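You operate a simulated robot arm through the tools that you are given. There is no shell and no other tool.

You run a simulated robot arm. Do the job below in one go: nothing can be reset, and whatever is moved stays where it is left.

## Task
Put the two plugs from the cabinet top in their wells, lock the drawers and latch the door.
Fine: the wells whose marks match their bands in the white cabinet's open drawer; shut it, then turn the key to locked. Set down upright: steel plug with blue bands, steel plug with green bands.

The check looks at the end state, three seconds after you hand in, the way a careful person would. Anything else that was tipped, shoved, dropped, spilled or broken makes it a failure.

## Robot
A 7-joint arm with a two-finger parallel gripper, fixed in place. Base frame: the origin is at the foot of the arm, x ahead of it, y to its left, z up; the work surface is at about z = 0.686. Lengths are in m, angles in degrees, forces in N, time in s.
Its first joint turns from -166.0 to 166.0 degrees. Payload 4.4 kg.
The tool frame sits at the grasp point between the pads (the TCP): z along the fingers, y along the line on which they close. The tips reach 0.023 m beyond it. The gripper opens to 0.094 m. The fingers are 0.038 m wide and 0.01 m thick; the gripper's body (0.054 by 0.096 m) begins 0.039 m behind the TCP.
Orientation is that of the tool frame in the base frame, as a unit quaternion [w, x, y, z]. With the fingers straight down and closing along the base's y, the tool's x points along the base's -x, its y along +y and its z along -z.

## Interface
- The arm moves only by the tool jog_arm. Its argument "series" is one flat list of numbers, 7 for each row, row after row: the shift along the tool's x, y, z in m, then the turn, a rotation vector about the tool's x, y, z in degrees, then the finger opening in m, from 0 to 0.094. In form: [tx, ty, tz, wx, wy, wz, grip, tx, ty, tz, wx, wy, wz, grip, ...]. A call has 1 to 20 rows; each row shifts and turns the commanded pose from where the row before left it, along the tool's axes as they then stand. Each row takes 0.2 s and may step no farther than 0.05 m and 8.6 degrees from the row before; otherwise, or with a gripper value out of range, the whole call is refused. A pose out of reach is approached as far as the arm can. The call stops where the force on the tool passes 50 N (or 10 N more than at its start, if that is more) or the arm is blocked; 0.2 s more then pass. The fingers move at their own pace (about 0.072 m/s each) and stop on an object; they squeeze with about 20 N. The grip force told is the motor's: it shows also when the fingers shut on nothing. Time passes only in rows, and 0.2 s behind the last, so rows that do not move let the fingers close. It gives the time, the measured TCP pose, the force on the tool (base axes), the opening and the grip force at its end, in the units of the frame above (readings bear some noise), with the torque about the TCP (base axes, N m) and any sound that the robot's microphone picked up, and new pictures: "views" is both (left out), scene, wrist or none.
- Cameras (640 x 400 px; columns grow to the right, rows downward): "scene" is fixed at [0.2235, -0.5025, 1.2437]; the picture's right is [0.59, -0.81, 0.00], its down [-0.30, -0.21, -0.93] and it looks along [0.76, 0.55, -0.36] (base axes); focal length 315 px, centre (320, 200). "wrist" rides on the gripper at [0.086, 0.016, -0.074] in the tool frame; the picture's right is [-0.18, 0.98, 0.00], its down [-0.58, -0.11, -0.81] and it looks along [-0.79, -0.15, 0.59] (tool axes); focal length 243 px, centre (320, 200). There is no depth. A picture from a camera that has moved, and an enlarged one, comes with that camera's place and axes in the base frame and with its lens. The place of the scene camera against the robot may be out by one fixed shift of up to 0.018 m in any direction.
- inspect(camera, box): a new picture of the part [left, top, right, bottom] of that camera's present view, enlarged. No time passes.
- job_done(): hands the job in; it is judged then, once.

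Nothing tells you positions but the pictures and the camera data. Unless the task says otherwise, let go and move clear before handing in.

The tools are called as name(argument=value, ...) on one line, values as JSON. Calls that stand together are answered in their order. jog_arm: Moves the arm, as the interface text tells. Its arguments: {"type":"object","properties":{"series":{"type":"array","items":{"type":"number"}},"views":{"type":"string","enum":["both","scene","wrist","none"]}},"required":["series"]} The other tools are called the same way: inspect (camera, box) takes an enlarged picture of a part of a camera's view; job_done () hands the job in.

At the start:

```text
t: 0.0
ee_pos: [0.8603, 0.2014, 1.168]
ee_rot: [0.0, -0.001, 1.0, 0.0]
force: [-0.4, 0.0, 0.3]
torque: [-0.01, 0.02, 0.0]
gripper_width: 0.0939
gripper_force: 0.0
```

scene: 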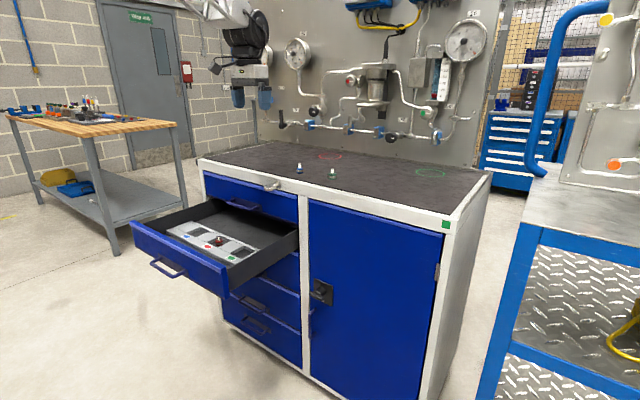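
wrist: 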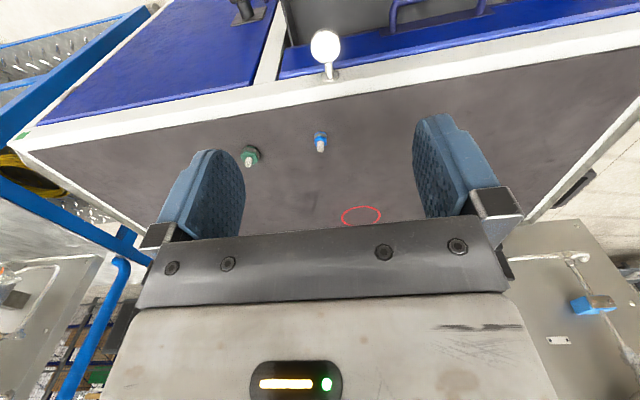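

I see a white cabinet with blue drawers and a door. The second drawer is open with a well tray inside, two small plugs stand on top, and a key sits at the top edge. I'll look closer before moving.

inspect(camera="scene", box=[130, 190, 310, 300])

inspect(camera="scene", box=[240, 140, 360, 215])

inspect(camera="scene", box=[280, 260, 360, 310])

inspect(camera="wrist", box=[200, 0, 420, 180])

```text
3.56 times, centred on (220, 245) of scene
camera zoom: at [0.2235, -0.5025, 1.2437], right [0.59, -0.81, 0.0], down [-0.3, -0.21, -0.93], along [0.76, 0.55, -0.36], focal length 1119 px, centre (676, 40)
```

zoom: 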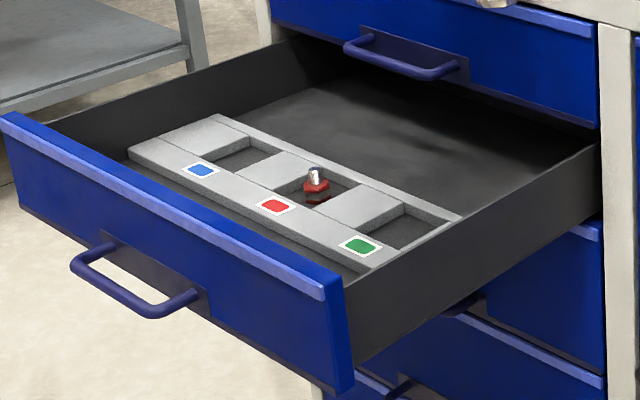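

```text
5.33 times, centred on (300, 178) of scene
camera zoom: at [0.2235, -0.5025, 1.2437], right [0.59, -0.81, 0.0], down [-0.3, -0.21, -0.93], along [0.76, 0.55, -0.36], focal length 1679 px, centre (427, 320)
```

zoom: 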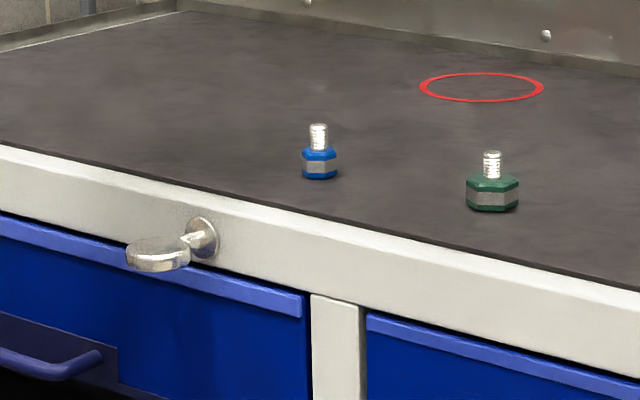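

```text
8.00 times, centred on (320, 285) of scene
camera zoom: at [0.2235, -0.5025, 1.2437], right [0.59, -0.81, 0.0], down [-0.3, -0.21, -0.93], along [0.76, 0.55, -0.36], focal length 2519 px, centre (320, -480)
```

zoom: 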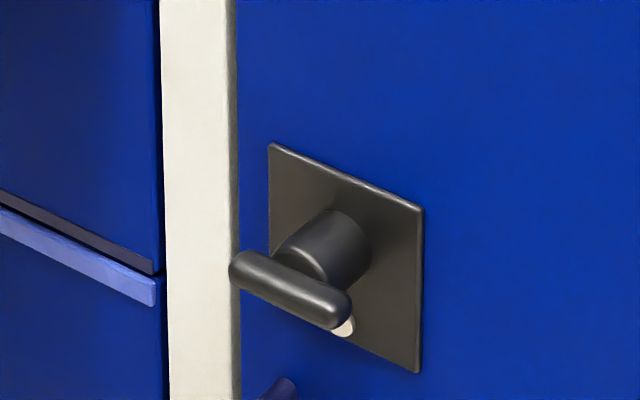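

```text
2.22 times, centred on (310, 90) of wrist
camera zoom: at [0.7741, 0.2187, 1.2416], right [0.18, 0.98, 0.0], down [0.58, -0.11, 0.81], along [0.79, -0.15, -0.59], focal length 539 px, centre (342, 444)
```

zoom: 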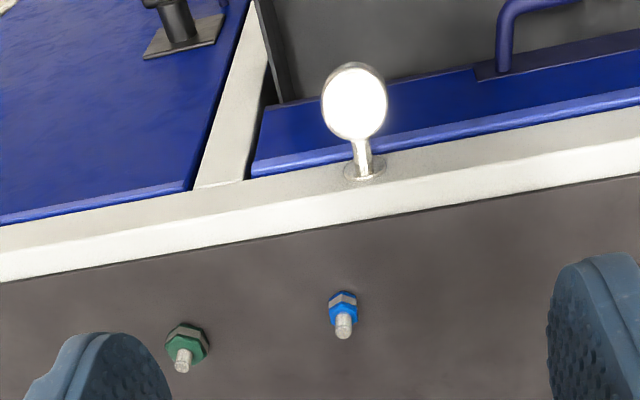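

The cabinet top is at about z = 0.93 by my triangulation, with its front face near x = 0.94. I'll pull the arm back to get a better wrist view of the drawer, key and latch.

jog_arm(series=[0.05, 0, 0, 0, 0, 0, 0.094, 0.05, 0, 0, 0, 0, 0, 0.094, 0.05, 0, 0, 0, 0, 0, 0.094, 0.05, 0, 0, 0, 0, 0, 0.094, 0.05, 0, 0, 0, 0, 0, 0.094, 0.05, 0, 0, 0, 0, 0, 0.094])

```text
t: 1.4
ee_pos: [0.5607, 0.2029, 1.1677]
ee_rot: [0.0, 0.0, 1.0, -0.001]
force: [0.5, 0.4, -0.3]
torque: [0.01, -0.03, 0.02]
gripper_width: 0.094
gripper_force: 0.1
camera wrist: at [0.4744, 0.22, 1.2418], right [0.18, 0.98, 0.0], down [0.58, -0.11, 0.81], along [0.79, -0.15, -0.59], focal length 243 px, centre (320, 200)
```

scene: 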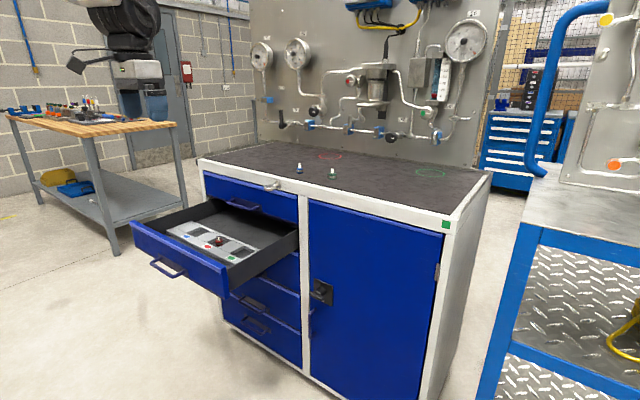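
wrist: 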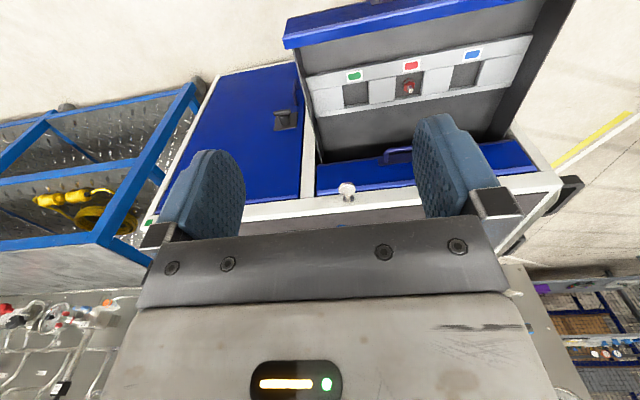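

inspect(camera="wrist", box=[290, 0, 570, 175])

inspect(camera="wrist", box=[300, 160, 400, 220])

inspect(camera="wrist", box=[240, 80, 340, 150])

```text
2.29 times, centred on (430, 88) of wrist
camera zoom: at [0.4744, 0.22, 1.2418], right [0.18, 0.98, 0.0], down [0.58, -0.11, 0.81], along [0.79, -0.15, -0.59], focal length 555 px, centre (69, 457)
```

zoom: 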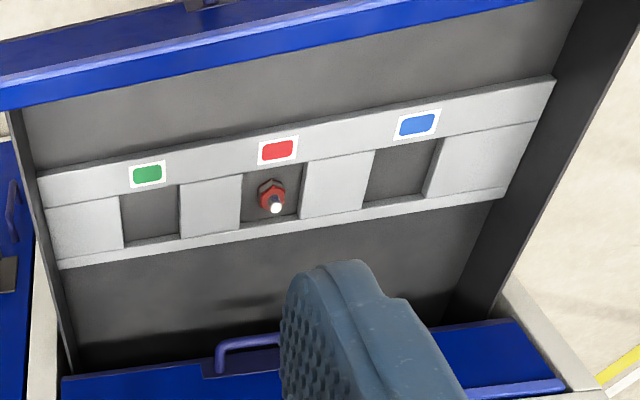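

```text
6.40 times, centred on (350, 190) of wrist
camera zoom: at [0.4744, 0.22, 1.2418], right [0.18, 0.98, 0.0], down [0.58, -0.11, 0.81], along [0.79, -0.15, -0.59], focal length 1553 px, centre (128, 264)
```

zoom: 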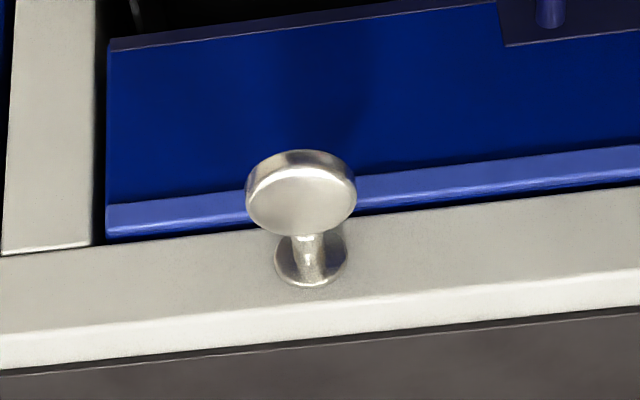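

```text
5.71 times, centred on (290, 115) of wrist
camera zoom: at [0.4744, 0.22, 1.2418], right [0.18, 0.98, 0.0], down [0.58, -0.11, 0.81], along [0.79, -0.15, -0.59], focal length 1386 px, centre (491, 686)
```

zoom: 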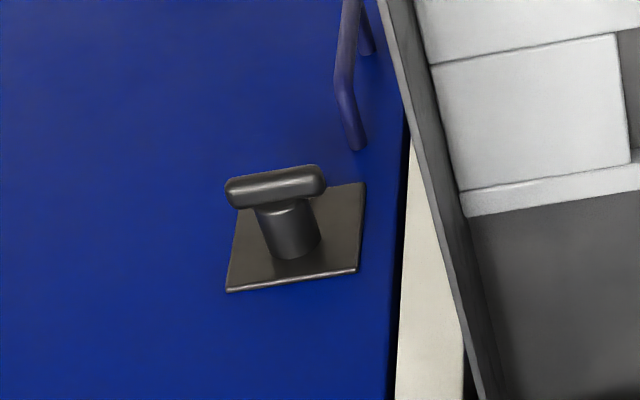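

Triangulated positions so far:

| Item | Position (m) |
|---|---|
| Blue plug | (1.03, 0.17), top z 0.954 |
| Green plug | (1.04, 0.05) |
| Key bow | (0.908, 0.202, 0.896) |
| Door T-handle | (0.916, 0.02, 0.547) |
| Wells | x ≈ 0.81, y ≈ 0.25 and 0.50 |

Next I'll look at the latch and key from the front.

jog_arm(series=[0.0156, -0.0222, 0.041, 0, 0, 0, 0.094, 0.0156, -0.0222, 0.041, 0, 0, 0, 0.094, 0.0156, -0.0222, 0.041, 0, 0, 0, 0.094, 0.0156, -0.0222, 0.041, 0, 0, 0, 0.094, 0.0156, -0.0222, 0.041, 0, 0, 0, 0.094, 0.0156, -0.0222, 0.041, 0, 0, 0, 0.094, 0.0156, -0.0222, 0.041, 0, 0, 0, 0.094, 0.0156, -0.0222, 0.041, 0, 0, 0, 0.094, 0.0156, -0.0222, 0.041, 0, 0, 0, 0.094])

```text
t: 3.4
ee_pos: [0.421, 0.0019, 0.7979]
ee_rot: [0.0, 0.0, 1.0, 0.001]
force: [0.3, 0.0, 0.2]
torque: [-0.01, -0.03, -0.01]
gripper_width: 0.0938
gripper_force: 0.1
camera wrist: at [0.3342, 0.0186, 0.8719], right [0.18, 0.98, 0.0], down [0.58, -0.11, 0.81], along [0.79, -0.15, -0.59], focal length 243 px, centre (320, 200)
```

scene: 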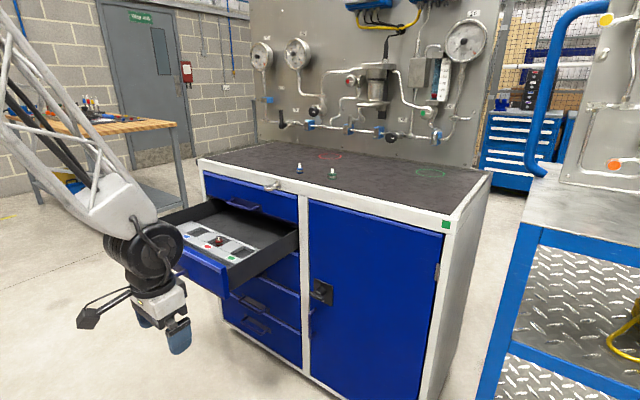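
wrist: 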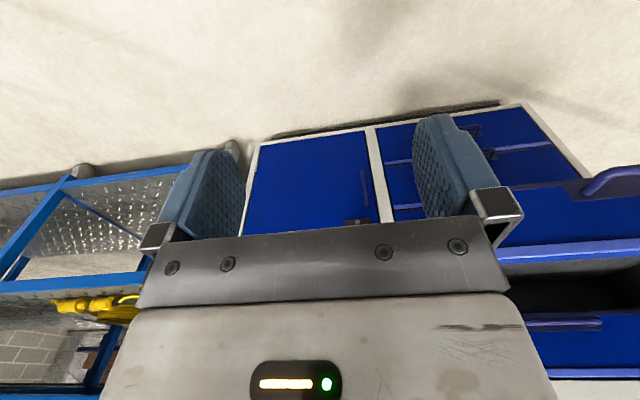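

inspect(camera="wrist", box=[230, 110, 430, 235])

inspect(camera="wrist", box=[480, 150, 640, 250])

```text
3.20 times, centred on (330, 172) of wrist
camera zoom: at [0.3342, 0.0186, 0.8719], right [0.18, 0.98, 0.0], down [0.58, -0.11, 0.81], along [0.79, -0.15, -0.59], focal length 776 px, centre (288, 288)
```

zoom: 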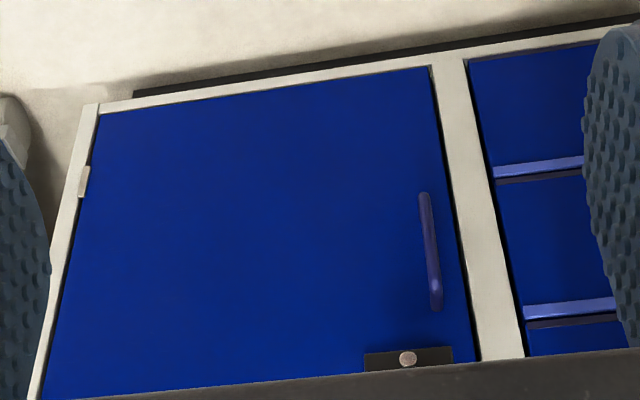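

```text
4.00 times, centred on (560, 200) of wrist
camera zoom: at [0.3342, 0.0186, 0.8719], right [0.18, 0.98, 0.0], down [0.58, -0.11, 0.81], along [0.79, -0.15, -0.59], focal length 970 px, centre (-640, 200)
```

zoom: 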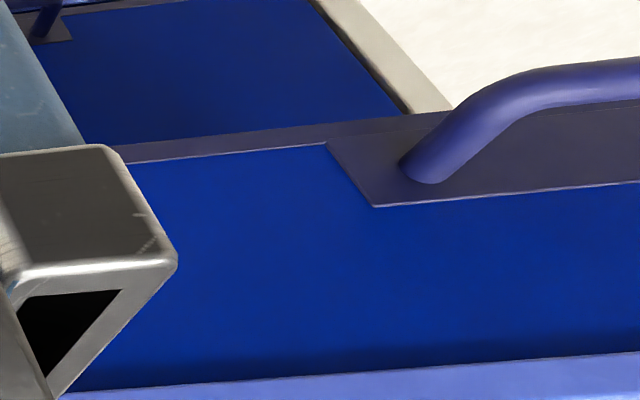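

jog_arm(series=[-0.04, -0.0033, 0.028, 0, 0, 0, 0.094, -0.04, -0.0033, 0.028, 0, 0, 0, 0.094, -0.04, -0.0033, 0.028, 0, 0, 0, 0.094, -0.04, -0.0033, 0.028, 0, 0, 0, 0.094, -0.04, -0.0033, 0.028, 0, 0, 0, 0.094, -0.04, -0.0033, 0.028, 0, 0, 0, 0.094, 0, 0, 0, 0, -8, 0, 0.094, 0, 0, 0, 0, -8, 0, 0.094])

```text
t: 5.2
ee_pos: [0.6625, -0.0173, 0.6299]
ee_rot: [0.14, 0.0, 0.99, 0.0]
force: [0.2, 0.5, -0.1]
torque: [0.03, 0.0, 0.0]
gripper_width: 0.0943
gripper_force: 0.0
camera wrist: at [0.5578, -0.0012, 0.678], right [0.18, 0.98, 0.05], down [0.33, -0.11, 0.94], along [0.93, -0.15, -0.35], focal length 243 px, centre (320, 200)
```

scene: 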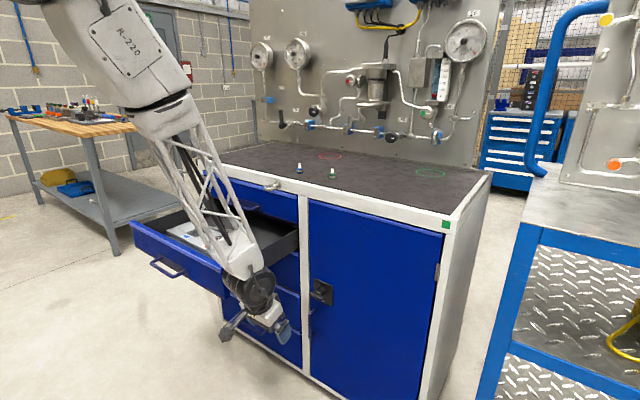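
wrist: 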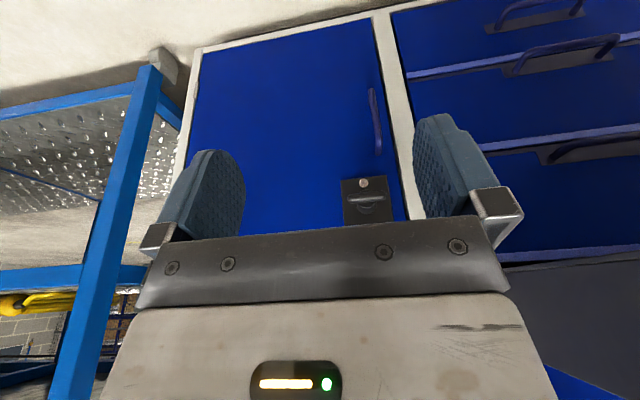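

inspect(camera="wrist", box=[320, 160, 420, 225])

inspect(camera="wrist", box=[340, 0, 440, 65])

inspect(camera="scene", box=[290, 190, 450, 290])

```text
6.15 times, centred on (370, 192) of wrist
camera zoom: at [0.5578, -0.0012, 0.678], right [0.18, 0.98, 0.05], down [0.33, -0.11, 0.94], along [0.93, -0.15, -0.35], focal length 1493 px, centre (12, 246)
```

zoom: 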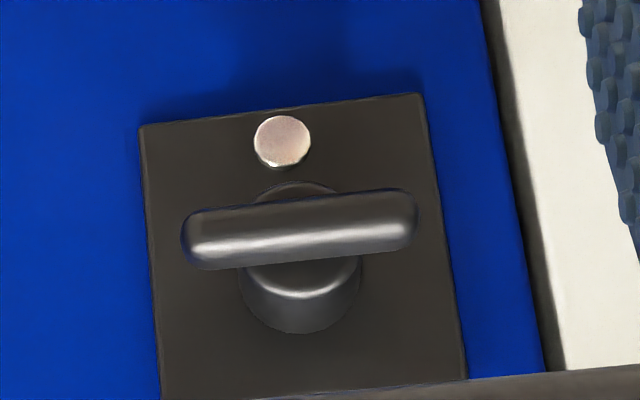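

```text
6.15 times, centred on (390, 32) of wrist
camera zoom: at [0.5578, -0.0012, 0.678], right [0.18, 0.98, 0.05], down [0.33, -0.11, 0.94], along [0.93, -0.15, -0.35], focal length 1493 px, centre (-111, 1231)
```

zoom: 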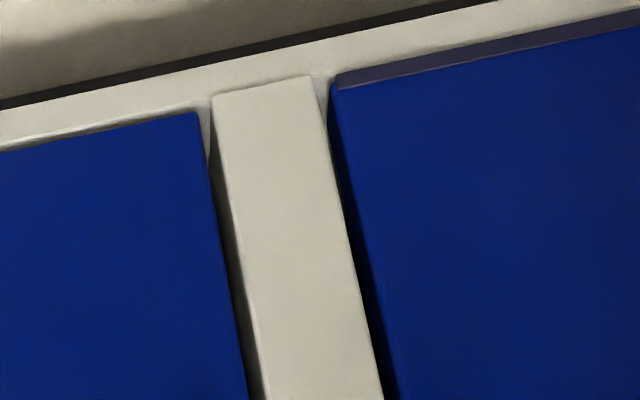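

```text
4.00 times, centred on (370, 240) of scene
camera zoom: at [0.2235, -0.5025, 1.2437], right [0.59, -0.81, 0.0], down [-0.3, -0.21, -0.93], along [0.76, 0.55, -0.36], focal length 1259 px, centre (120, 40)
```

zoom: 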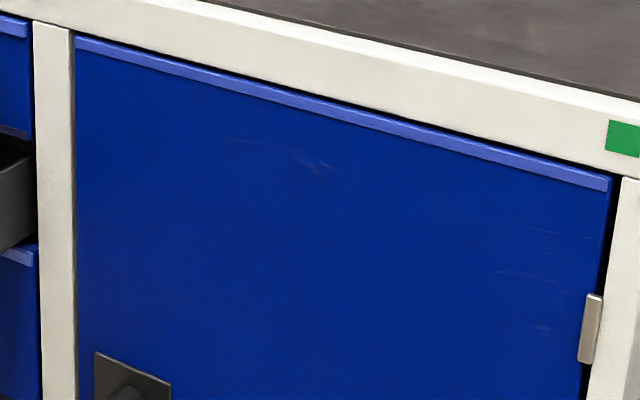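

The latch is a horizontal T-bar with a mark on the plate directly below its hub, and the door looks flush. Next I'll view the key from the front.

jog_arm(series=[-0.0118, 0, -0.0412, 0, 0, 0, 0.094, -0.0118, 0, -0.0412, 0, 0, 0, 0.094, -0.0118, 0, -0.0412, 0, 0, 0, 0.094, -0.0118, 0, -0.0412, 0, 0, 0, 0.094, -0.0118, 0, -0.0412, 0, 0, 0, 0.094, -0.0118, 0, -0.0412, 0, 0, 0, 0.094, -0.0118, 0, -0.0412, 0, 0, 0, 0.094, 0, 0.04, 0, 0, 0, 0, 0.094, 0, 0.04, 0, 0, 0, 0, 0.094, 0, 0.04, 0, 0, 0, 0, 0.094, 0, 0.04, 0, 0, 0, 0, 0.094, 0, 0.04, 0, 0, 0, 0, 0.094])

```text
t: 7.8
ee_pos: [0.6595, 0.1812, 0.9303]
ee_rot: [0.139, 0.0, 0.99, 0.0]
force: [1.0, 0.8, 0.0]
torque: [-0.02, -0.01, -0.02]
gripper_width: 0.094
gripper_force: 0.0
camera wrist: at [0.5561, 0.1989, 0.9783], right [0.18, 0.98, 0.05], down [0.34, -0.11, 0.94], along [0.92, -0.15, -0.35], focal length 243 px, centre (320, 200)
```

scene: 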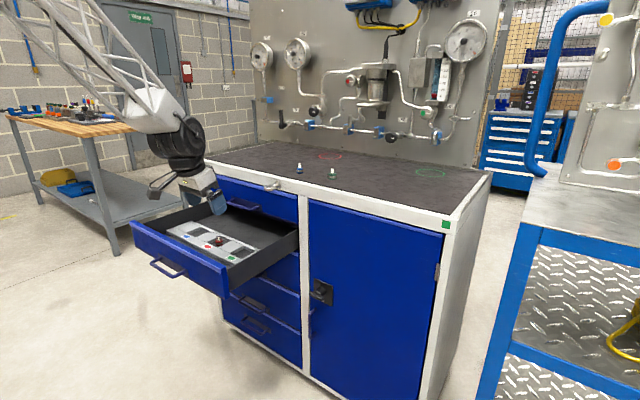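
wrist: 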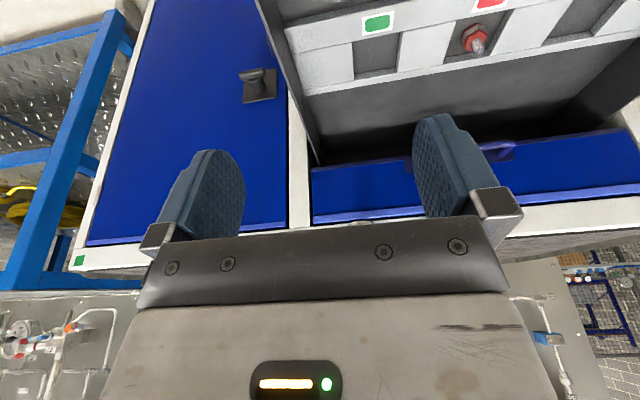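

jog_arm(series=[0, 0, -0.02, 0, -8, 0, 0.094, 0, 0, -0.02, 0, -8, 0, 0.094, 0, 0, -0.02, 0, -4, 0, 0.094], views="wrist")

```text
t: 8.6
ee_pos: [0.6364, 0.1812, 0.9836]
ee_rot: [0.31, 0.0, 0.951, 0.0]
force: [-0.2, -0.6, -0.4]
torque: [-0.03, 0.02, 0.0]
gripper_width: 0.0939
gripper_force: 0.1
camera wrist: at [0.5216, 0.1991, 0.9937], right [0.15, 0.98, 0.11], down [0.0, -0.11, 0.99], along [0.99, -0.15, -0.01], focal length 243 px, centre (320, 200)
```

wrist: 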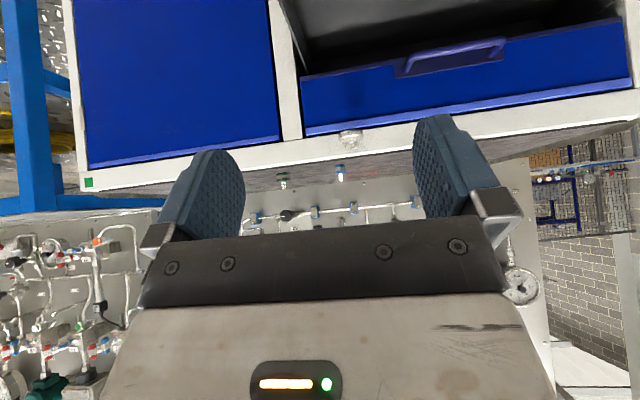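

inspect(camera="wrist", box=[300, 110, 400, 172])

inspect(camera="wrist", box=[250, 150, 400, 210])

```text
6.40 times, centred on (350, 141) of wrist
camera zoom: at [0.5216, 0.1991, 0.9937], right [0.15, 0.98, 0.11], down [0.0, -0.11, 0.99], along [0.99, -0.15, -0.01], focal length 1553 px, centre (128, 578)
```

zoom: 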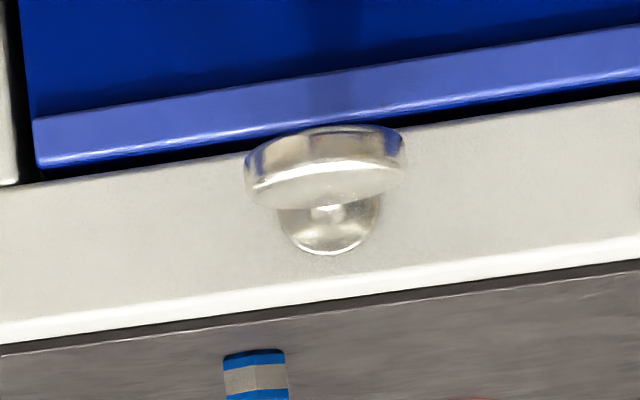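

```text
4.27 times, centred on (325, 180) of wrist
camera zoom: at [0.5216, 0.1991, 0.9937], right [0.15, 0.98, 0.11], down [0.0, -0.11, 0.99], along [0.99, -0.15, -0.01], focal length 1035 px, centre (299, 285)
```

zoom: 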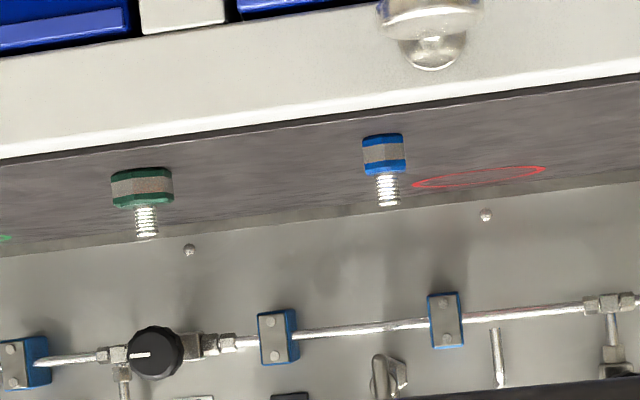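

The key bow is horizontal and centred at about (0.908, 0.202, 0.895). The cabinet top is at about z = 0.924. I'll look down into the tray now to measure the wells.

jog_arm(series=[0, 0.036, 0, 0, 8, 0, 0.094, 0, 0.036, 0, 0, 8, 0, 0.094, 0, 0.036, 0, 0, 8, 0, 0.094, 0, 0.036, 0, 0, 8, 0, 0.094, 0, 0.036, 0, 0, 4, 0, 0.094], views="wrist")

```text
t: 9.8
ee_pos: [0.6361, 0.3633, 0.9859]
ee_rot: [-0.002, -0.001, 1.0, 0.0]
force: [-0.8, -0.3, -0.1]
torque: [-0.01, 0.03, -0.01]
gripper_width: 0.0943
gripper_force: 0.1
camera wrist: at [0.5495, 0.3803, 1.0598], right [0.18, 0.98, 0.0], down [0.58, -0.11, 0.81], along [0.79, -0.15, -0.59], focal length 243 px, centre (320, 200)
```

wrist: 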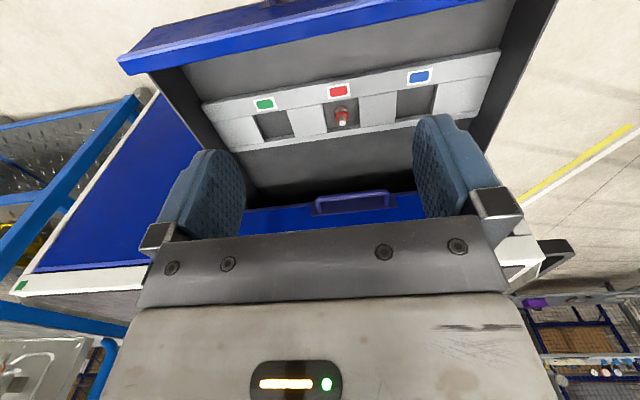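

inspect(camera="wrist", box=[195, 40, 355, 140])

inspect(camera="wrist", box=[355, 40, 515, 140])

inspect(camera="wrist", box=[110, 0, 510, 210])

```text
4.00 times, centred on (275, 90) of wrist
camera zoom: at [0.5495, 0.3803, 1.0598], right [0.18, 0.98, 0.0], down [0.58, -0.11, 0.81], along [0.79, -0.15, -0.59], focal length 970 px, centre (500, 640)
```

zoom: 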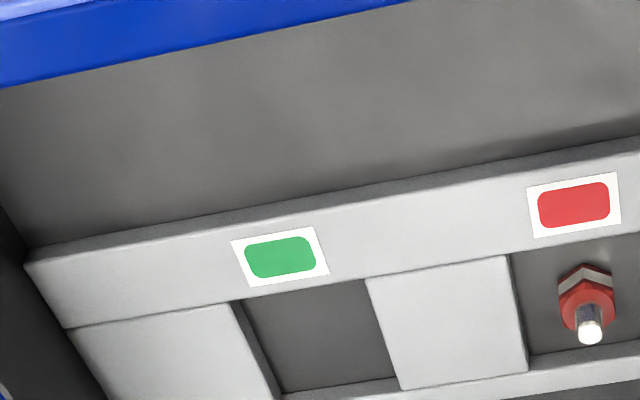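

```text
4.00 times, centred on (435, 90) of wrist
camera zoom: at [0.5495, 0.3803, 1.0598], right [0.18, 0.98, 0.0], down [0.58, -0.11, 0.81], along [0.79, -0.15, -0.59], focal length 970 px, centre (-140, 640)
```

zoom: 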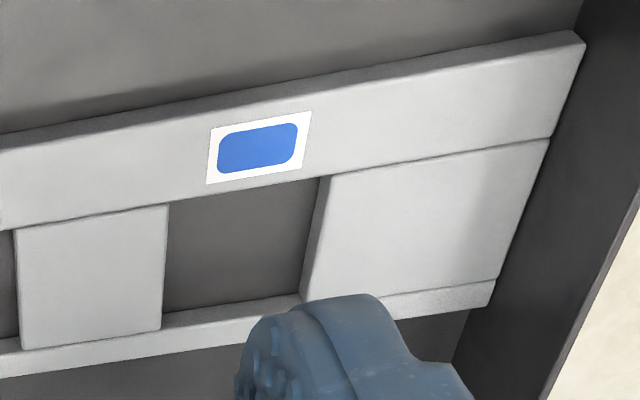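

```text
1.60 times, centred on (310, 105) of wrist
camera zoom: at [0.5495, 0.3803, 1.0598], right [0.18, 0.98, 0.0], down [0.58, -0.11, 0.81], along [0.79, -0.15, -0.59], focal length 388 px, centre (336, 352)
```

zoom: 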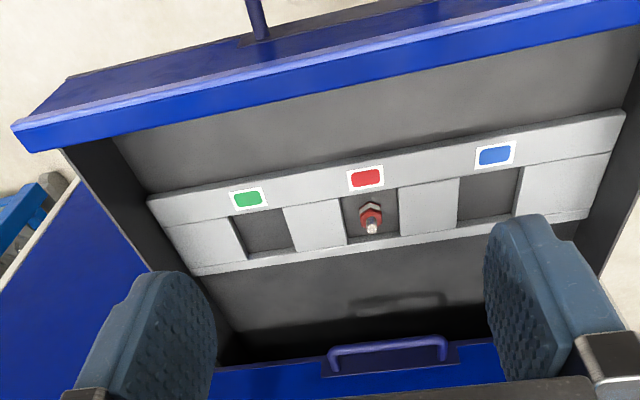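

Measured well positions:

| Feature | Value (m) |
|---|---|
| Well size | about 0.06 square |
| Green well centre | (0.809, 0.249) |
| Blue well centre | (0.8085, 0.4925) |
| Well floor | z ≈ 0.676 |
| Tray top | z ≈ 0.690 |

I'll head to the blue plug and check that it is within reach.

jog_arm(series=[0, 0, -0.045, 0, 0, 0, 0.07, -0.0405, -0.0212, 0, 0, 0, 0, 0.06, -0.0405, -0.0212, 0, 0, 0, 0, 0.06, -0.0405, -0.0212, 0, 0, 0, 0, 0.06, -0.0405, -0.0212, 0, 0, 0, 0, 0.06, -0.0405, -0.0212, 0, 0, 0, 0, 0.06, -0.0405, -0.0212, 0, 0, 0, 0, 0.06, -0.0405, -0.0212, 0, 0, 0, 0, 0.06, -0.0405, -0.0212, 0, 0, 0, 0, 0.06, -0.0405, -0.0212, 0, 0, 0, 0, 0.06])

```text
t: 12.0
ee_pos: [1.0015, 0.1719, 1.0308]
ee_rot: [0.001, 0.001, 1.0, 0.0]
force: [0.3, -1.1, 0.9]
torque: [0.02, -0.01, 0.02]
gripper_width: 0.0601
gripper_force: 0.0
camera wrist: at [0.9149, 0.1891, 1.1045], right [0.18, 0.98, 0.0], down [0.58, -0.11, 0.81], along [0.79, -0.15, -0.59], focal length 243 px, centre (320, 200)
```

scene: 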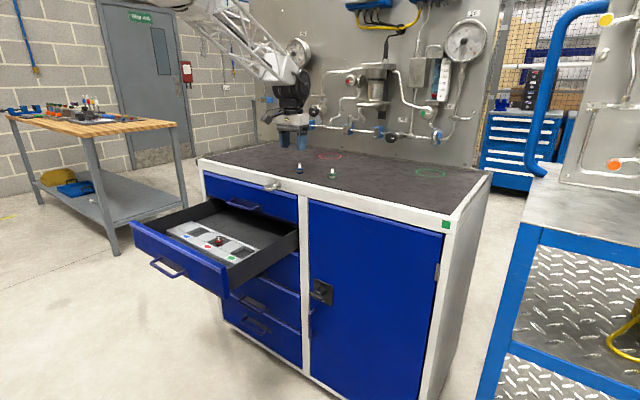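
wrist: 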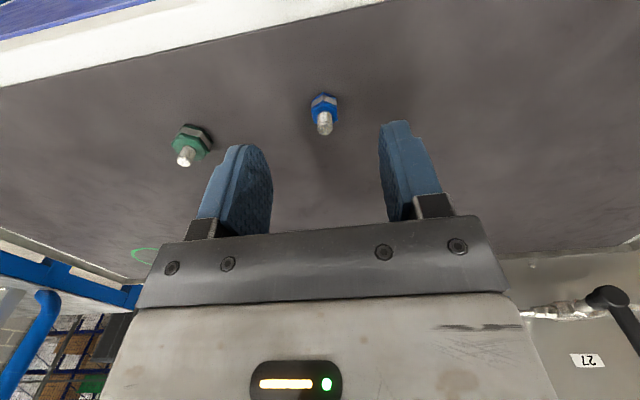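

inspect(camera="wrist", box=[160, 80, 400, 230])

inspect(camera="scene", box=[260, 100, 360, 190])

```text
2.67 times, centred on (280, 155) of wrist
camera zoom: at [0.9149, 0.1891, 1.1045], right [0.18, 0.98, 0.0], down [0.58, -0.11, 0.81], along [0.79, -0.15, -0.59], focal length 647 px, centre (427, 320)
```

zoom: 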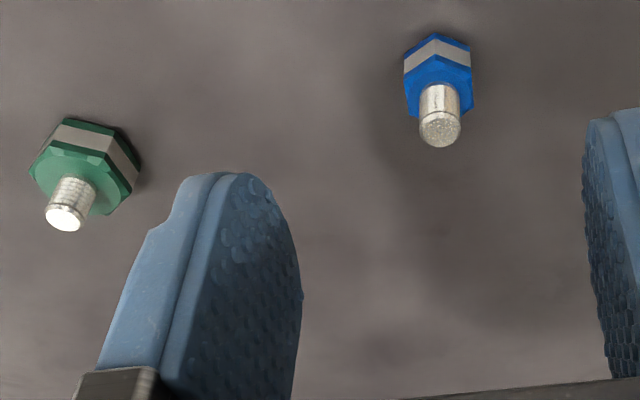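

```text
4.44 times, centred on (310, 145) of scene
camera zoom: at [0.2235, -0.5025, 1.2437], right [0.59, -0.81, 0.0], down [-0.3, -0.21, -0.93], along [0.76, 0.55, -0.36], focal length 1399 px, centre (364, 444)
```

zoom: 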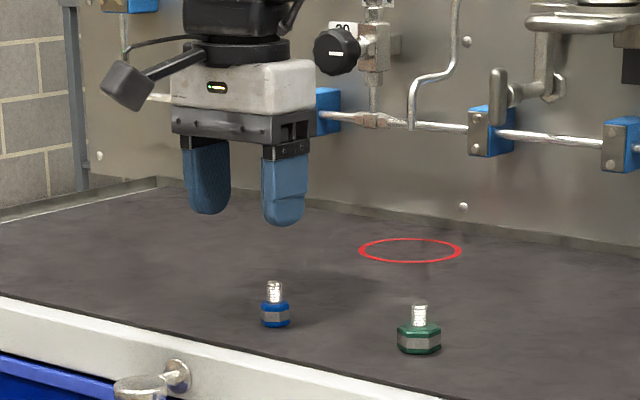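

The tool-down pose reaches the plugs. I'll line up over the blue plug and lower so the pads straddle its stud, just above the hex body.

jog_arm(series=[-0.0285, 0, 0, 0, 0, 0, 0.06, 0, 0, 0.03, 0, 0, 0, 0.05, 0, 0, 0.025, 0, 0, 0, 0.05, 0, 0, 0.01, 0, 0, 0, 0.05])

```text
t: 13.0
ee_pos: [1.0301, 0.1716, 0.964]
ee_rot: [0.001, 0.0, 1.0, -0.001]
force: [0.4, 0.0, -0.7]
torque: [0.0, 0.01, -0.04]
gripper_width: 0.0498
gripper_force: 0.0
camera wrist: at [0.9431, 0.1882, 1.0383], right [0.18, 0.98, 0.0], down [0.58, -0.11, 0.81], along [0.79, -0.15, -0.59], focal length 243 px, centre (320, 200)
```

scene: 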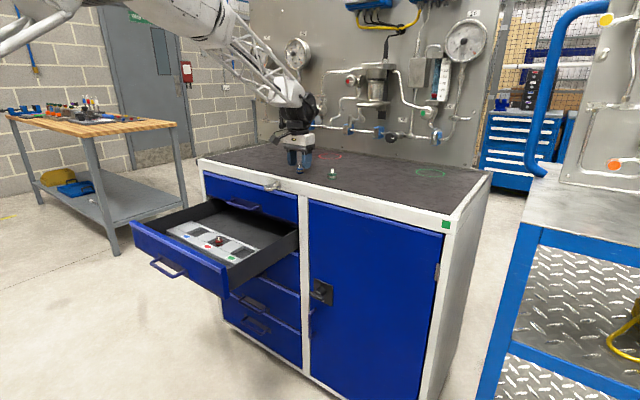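
wrist: 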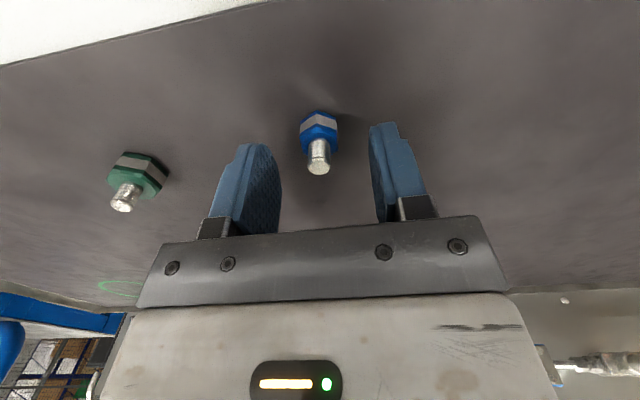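

inspect(camera="wrist", box=[220, 90, 420, 220])

inspect(camera="scene", box=[270, 120, 350, 190])

```text
3.08 times, centred on (320, 155) of wrist
camera zoom: at [0.9431, 0.1882, 1.0383], right [0.18, 0.98, 0.0], down [0.58, -0.11, 0.81], along [0.79, -0.15, -0.59], focal length 746 px, centre (320, 338)
```

zoom: 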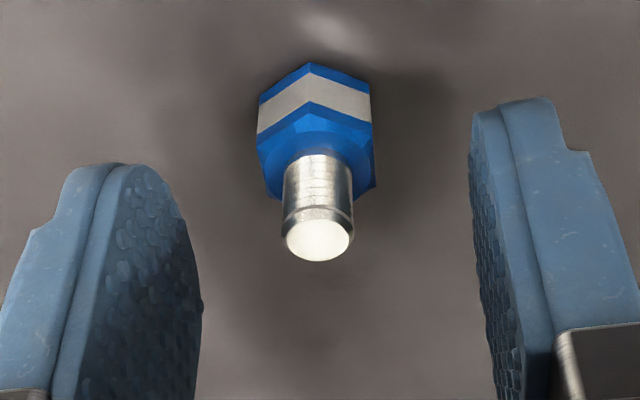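

```text
5.71 times, centred on (310, 155) of scene
camera zoom: at [0.2235, -0.5025, 1.2437], right [0.59, -0.81, 0.0], down [-0.3, -0.21, -0.93], along [0.76, 0.55, -0.36], focal length 1799 px, centre (377, 457)
```

zoom: 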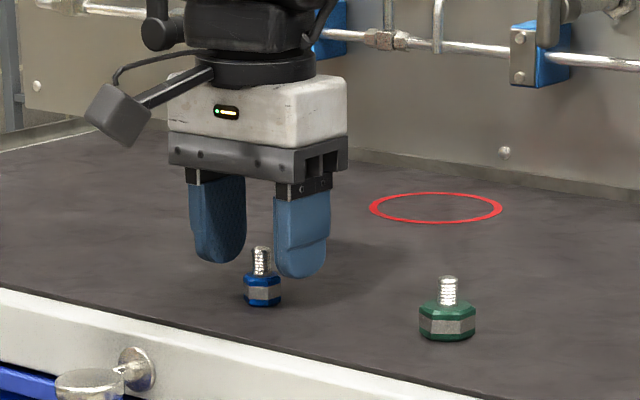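

The stud is centred between the pads. I'll raise 2 mm and close on it.

jog_arm(series=[0, 0, -0.002, 0, 0, 0, 0.05, 0, 0, 0, 0, 0, 0, 0.02, 0, 0, 0, 0, 0, 0, 0.0, 0, 0, 0, 0, 0, 0, 0.0])

inspect(camera="wrist", box=[220, 90, 420, 220])

```text
t: 14.0
ee_pos: [1.0297, 0.1705, 0.9663]
ee_rot: [0.0, 0.0, 1.0, 0.0]
force: [0.3, 0.0, 0.4]
torque: [0.01, 0.01, -0.01]
gripper_width: 0.0102
gripper_force: 19.6
camera wrist: at [0.9431, 0.1882, 1.0405], right [0.18, 0.98, 0.0], down [0.58, -0.11, 0.81], along [0.79, -0.15, -0.59], focal length 243 px, centre (320, 200)
```

scene: 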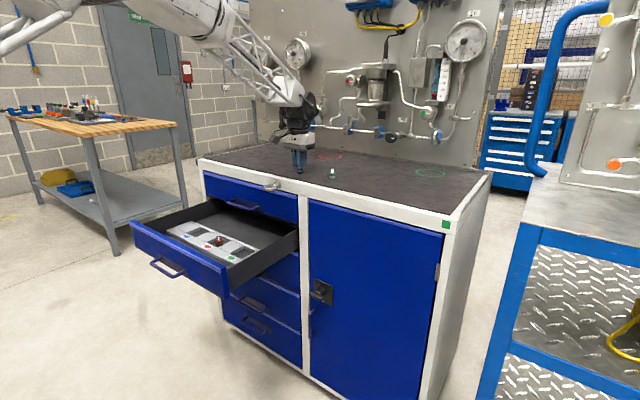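
wrist: 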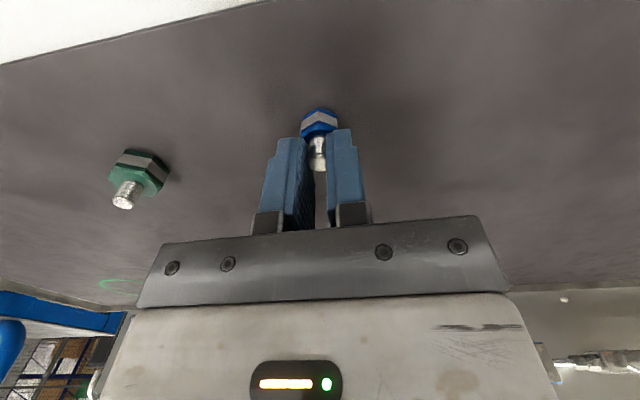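

```text
3.08 times, centred on (320, 155) of wrist
camera zoom: at [0.9431, 0.1882, 1.0405], right [0.18, 0.98, 0.0], down [0.58, -0.11, 0.81], along [0.79, -0.15, -0.59], focal length 746 px, centre (320, 338)
```

zoom: 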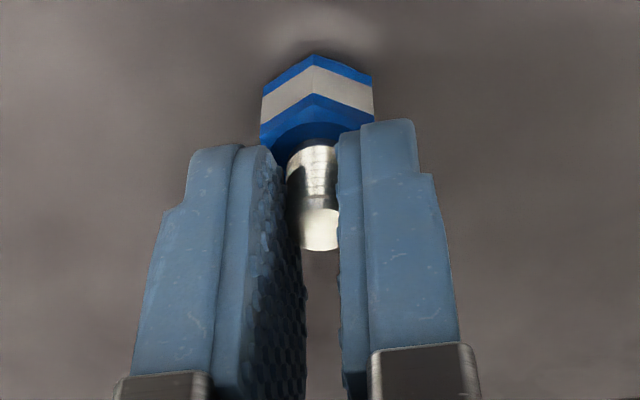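

The stud is gripped at 10 mm wide. I'll lift and carry it over the blue well.

jog_arm(series=[0, 0, -0.02, 0, 0, 0, 0.0, 0, 0, -0.04, 0, 0, 0, 0.0, 0, 0, -0.034, 0, 0, 0, 0.0, 0.0246, 0.0358, 0, 0, 0, 0, 0.0, 0.0246, 0.0358, 0, 0, 0, 0, 0.0, 0.0246, 0.0358, 0, 0, 0, 0, 0.0, 0.0246, 0.0358, 0, 0, 0, 0, 0.0, 0.0246, 0.0358, 0, 0, 0, 0, 0.0, 0.0246, 0.0358, 0, 0, 0, 0, 0.0, 0.0246, 0.0358, 0, 0, 0, 0, 0.0, 0.0246, 0.0358, 0, 0, 0, 0, 0.0, 0.0246, 0.0358, 0, 0, 0, 0, 0.0])

inspect(camera="wrist", box=[220, 60, 420, 190])

```text
t: 16.6
ee_pos: [0.809, 0.4932, 1.0601]
ee_rot: [0.0, 0.0, 1.0, 0.001]
force: [0.4, 0.8, -0.2]
torque: [-0.06, -0.02, 0.01]
gripper_width: 0.0105
gripper_force: 20.4
camera wrist: at [0.7214, 0.5111, 1.1346], right [0.19, 0.98, 0.0], down [0.58, -0.11, 0.81], along [0.79, -0.15, -0.59], focal length 243 px, centre (320, 200)
```

scene: 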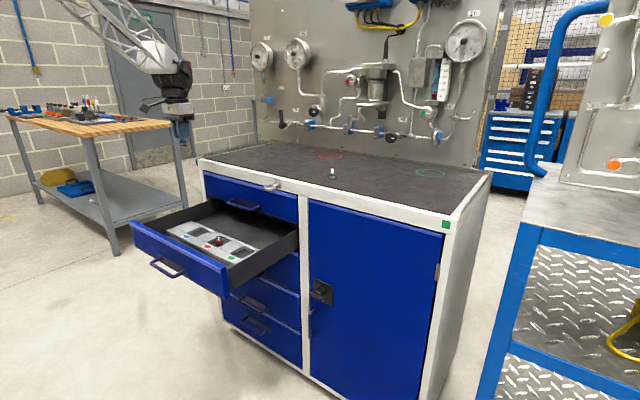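
wrist: 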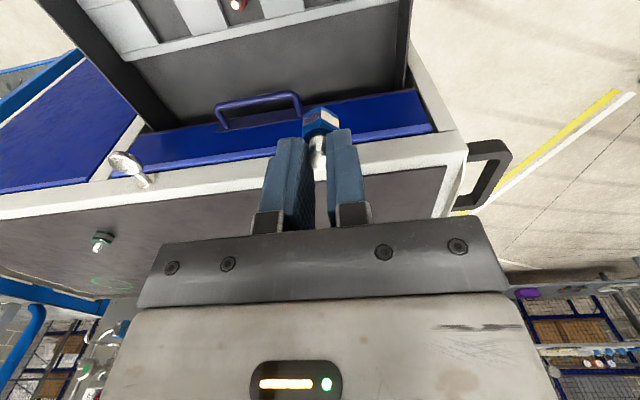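

```text
3.08 times, centred on (320, 125) of wrist
camera zoom: at [0.7214, 0.5111, 1.1346], right [0.19, 0.98, 0.0], down [0.58, -0.11, 0.81], along [0.79, -0.15, -0.59], focal length 746 px, centre (320, 431)
```

zoom: 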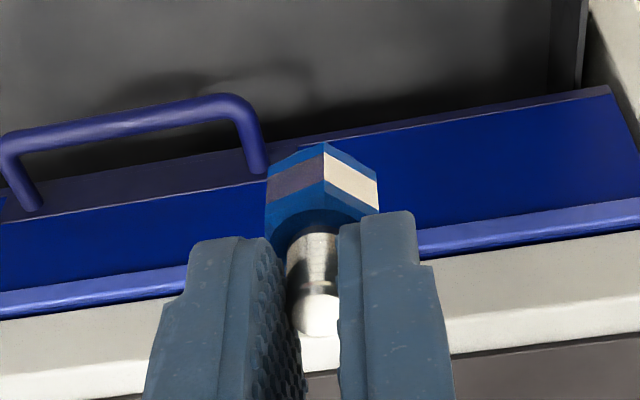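

The plug hangs upright. I'll descend toward the blue well and check just above it.

jog_arm(series=[0, 0, 0.045, 0, 0, 0, 0.0, 0, 0, 0.045, 0, 0, 0, 0.0, 0, 0, 0.045, 0, 0, 0, 0.0, 0, 0, 0.045, 0, 0, 0, 0.0, 0, 0, 0.045, 0, 0, 0, 0.0, 0, 0, 0.045, 0, 0, 0, 0.0, 0, 0, 0.035, 0, 0, 0, 0.0])

inspect(camera="wrist", box=[200, 40, 440, 200])

inspect(camera="scene", box=[140, 160, 260, 260])

```text
t: 18.2
ee_pos: [0.8092, 0.4945, 0.7547]
ee_rot: [0.001, 0.0, 1.0, 0.0]
force: [-0.7, 0.2, 0.4]
torque: [0.04, 0.0, -0.02]
gripper_width: 0.0105
gripper_force: 19.9
camera wrist: at [0.722, 0.5108, 0.8291], right [0.18, 0.98, 0.0], down [0.58, -0.11, 0.81], along [0.79, -0.15, -0.59], focal length 243 px, centre (320, 200)
```

scene: 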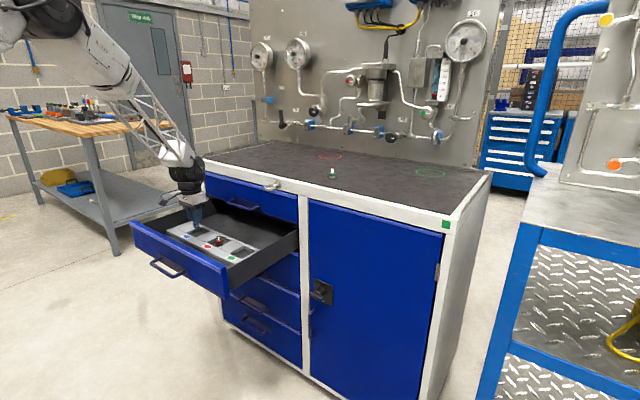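
wrist: 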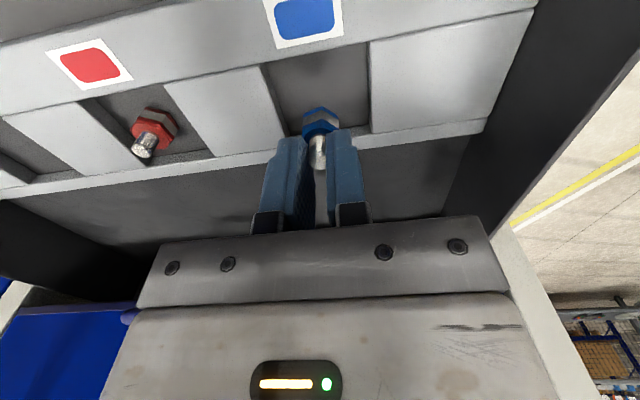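

```text
2.50 times, centred on (320, 120) of wrist
camera zoom: at [0.722, 0.5108, 0.8291], right [0.18, 0.98, 0.0], down [0.58, -0.11, 0.81], along [0.79, -0.15, -0.59], focal length 606 px, centre (320, 400)
```

zoom: 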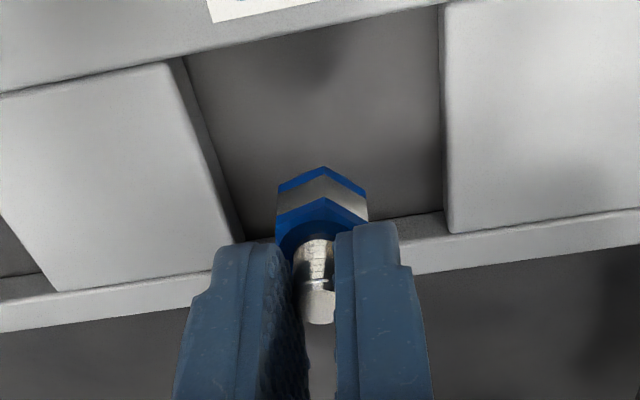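

```text
4.00 times, centred on (200, 210) of scene
camera zoom: at [0.2235, -0.5025, 1.2437], right [0.59, -0.81, 0.0], down [-0.3, -0.21, -0.93], along [0.76, 0.55, -0.36], focal length 1259 px, centre (800, 160)
```

zoom: 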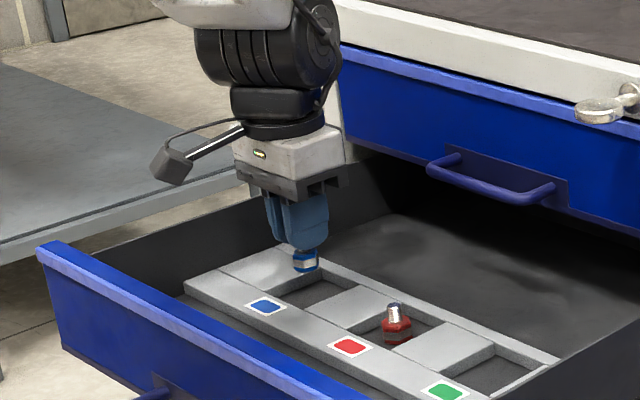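

The plug is centred over the blue well. I'll lower it in small steps.

jog_arm(series=[0, 0.001, 0.02, 0, 0, 0, 0.0, 0, 0, 0.0125, 0, 0, 0, 0.0], views="none")

inspect(camera="wrist", box=[200, 40, 440, 200])

inspect(camera="scene", box=[180, 200, 240, 250])

```text
t: 18.8
ee_pos: [0.8085, 0.4937, 0.7227]
ee_rot: [0.0, 0.0, 1.0, 0.0]
force: [0.0, -1.0, -0.8]
torque: [-0.01, -0.01, 0.01]
gripper_width: 0.0103
gripper_force: 19.7
```

```text
2.50 times, centred on (320, 120) of wrist
camera zoom: at [0.7216, 0.5111, 0.7972], right [0.18, 0.98, 0.0], down [0.58, -0.11, 0.81], along [0.79, -0.15, -0.59], focal length 606 px, centre (320, 400)
```

zoom: 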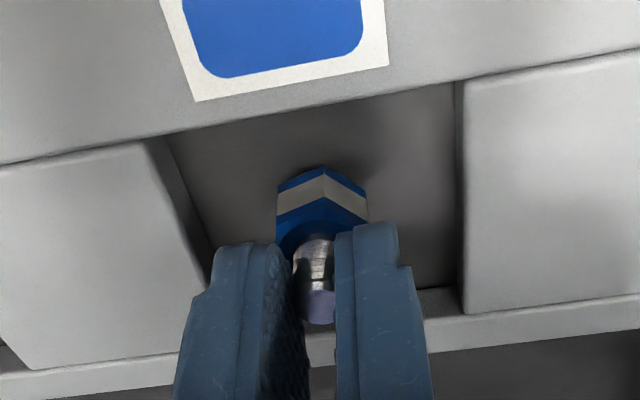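

```text
8.00 times, centred on (210, 225) of scene
camera zoom: at [0.2235, -0.5025, 1.2437], right [0.59, -0.81, 0.0], down [-0.3, -0.21, -0.93], along [0.76, 0.55, -0.36], focal length 2519 px, centre (1200, 0)
```

zoom: 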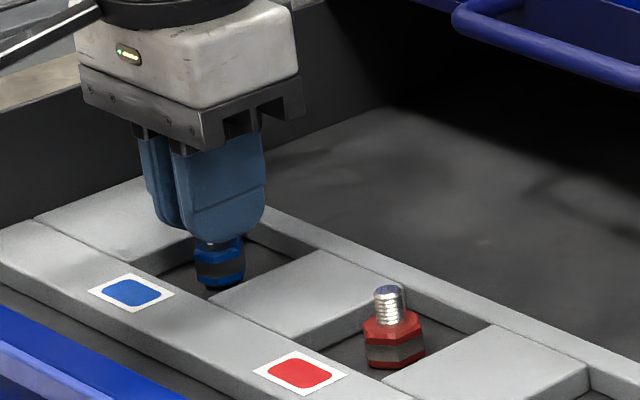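

jog_arm(series=[0, 0, 0.0015, 0, 0, 0, 0.0, 0, 0, 0.0015, 0, 0, 0, 0.0], views="none")

inspect(camera="scene", box=[180, 200, 240, 250])

```text
t: 19.4
ee_pos: [0.807, 0.4939, 0.7203]
ee_rot: [0.0, 0.0, 1.0, 0.001]
force: [-0.3, -0.5, 0.0]
torque: [0.02, -0.02, 0.01]
gripper_width: 0.0105
gripper_force: 20.5
```

```text
8.00 times, centred on (210, 225) of scene
camera zoom: at [0.2235, -0.5025, 1.2437], right [0.59, -0.81, 0.0], down [-0.3, -0.21, -0.93], along [0.76, 0.55, -0.36], focal length 2519 px, centre (1200, 0)
```

zoom: 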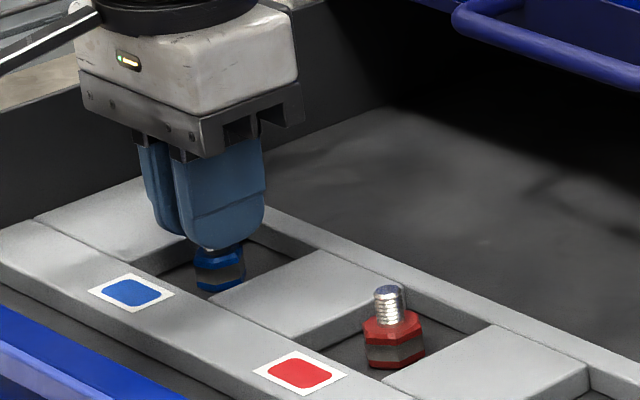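

jog_arm(series=[0, 0, 0.001, 0, 0, 0, 0.0, 0, 0, 0, 0, 0, 0, 0.0], views="none")

jog_arm(series=[0, 0, 0.001, 0, 0, 0, 0.0, 0, 0, 0, 0, 0, 0, 0.0], views="none")

inspect(camera="scene", box=[180, 200, 240, 250])

```text
t: 20.0
ee_pos: [0.8082, 0.4944, 0.7204]
ee_rot: [0.001, 0.0, 1.0, 0.001]
force: [-1.1, 0.1, 9.2]
torque: [-0.02, 0.06, 0.01]
gripper_width: 0.0106
gripper_force: 19.6
```

```text
t: 20.6
ee_pos: [0.8084, 0.4944, 0.7173]
ee_rot: [0.001, 0.0, 1.0, 0.001]
force: [1.5, 0.8, 13.9]
torque: [0.01, -0.06, 0.02]
gripper_width: 0.0108
gripper_force: 20.8
```

```text
8.00 times, centred on (210, 225) of scene
camera zoom: at [0.2235, -0.5025, 1.2437], right [0.59, -0.81, 0.0], down [-0.3, -0.21, -0.93], along [0.76, 0.55, -0.36], focal length 2519 px, centre (1200, 0)
```

zoom: 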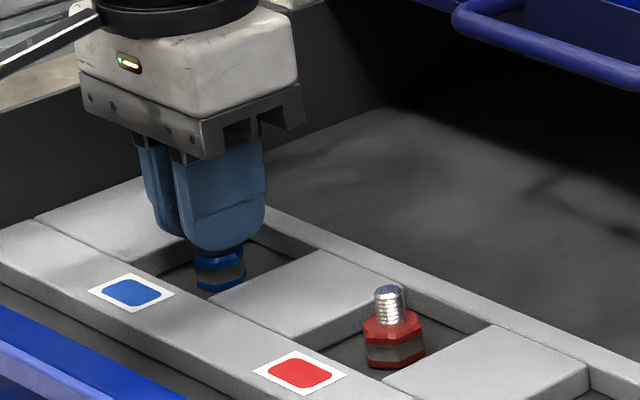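

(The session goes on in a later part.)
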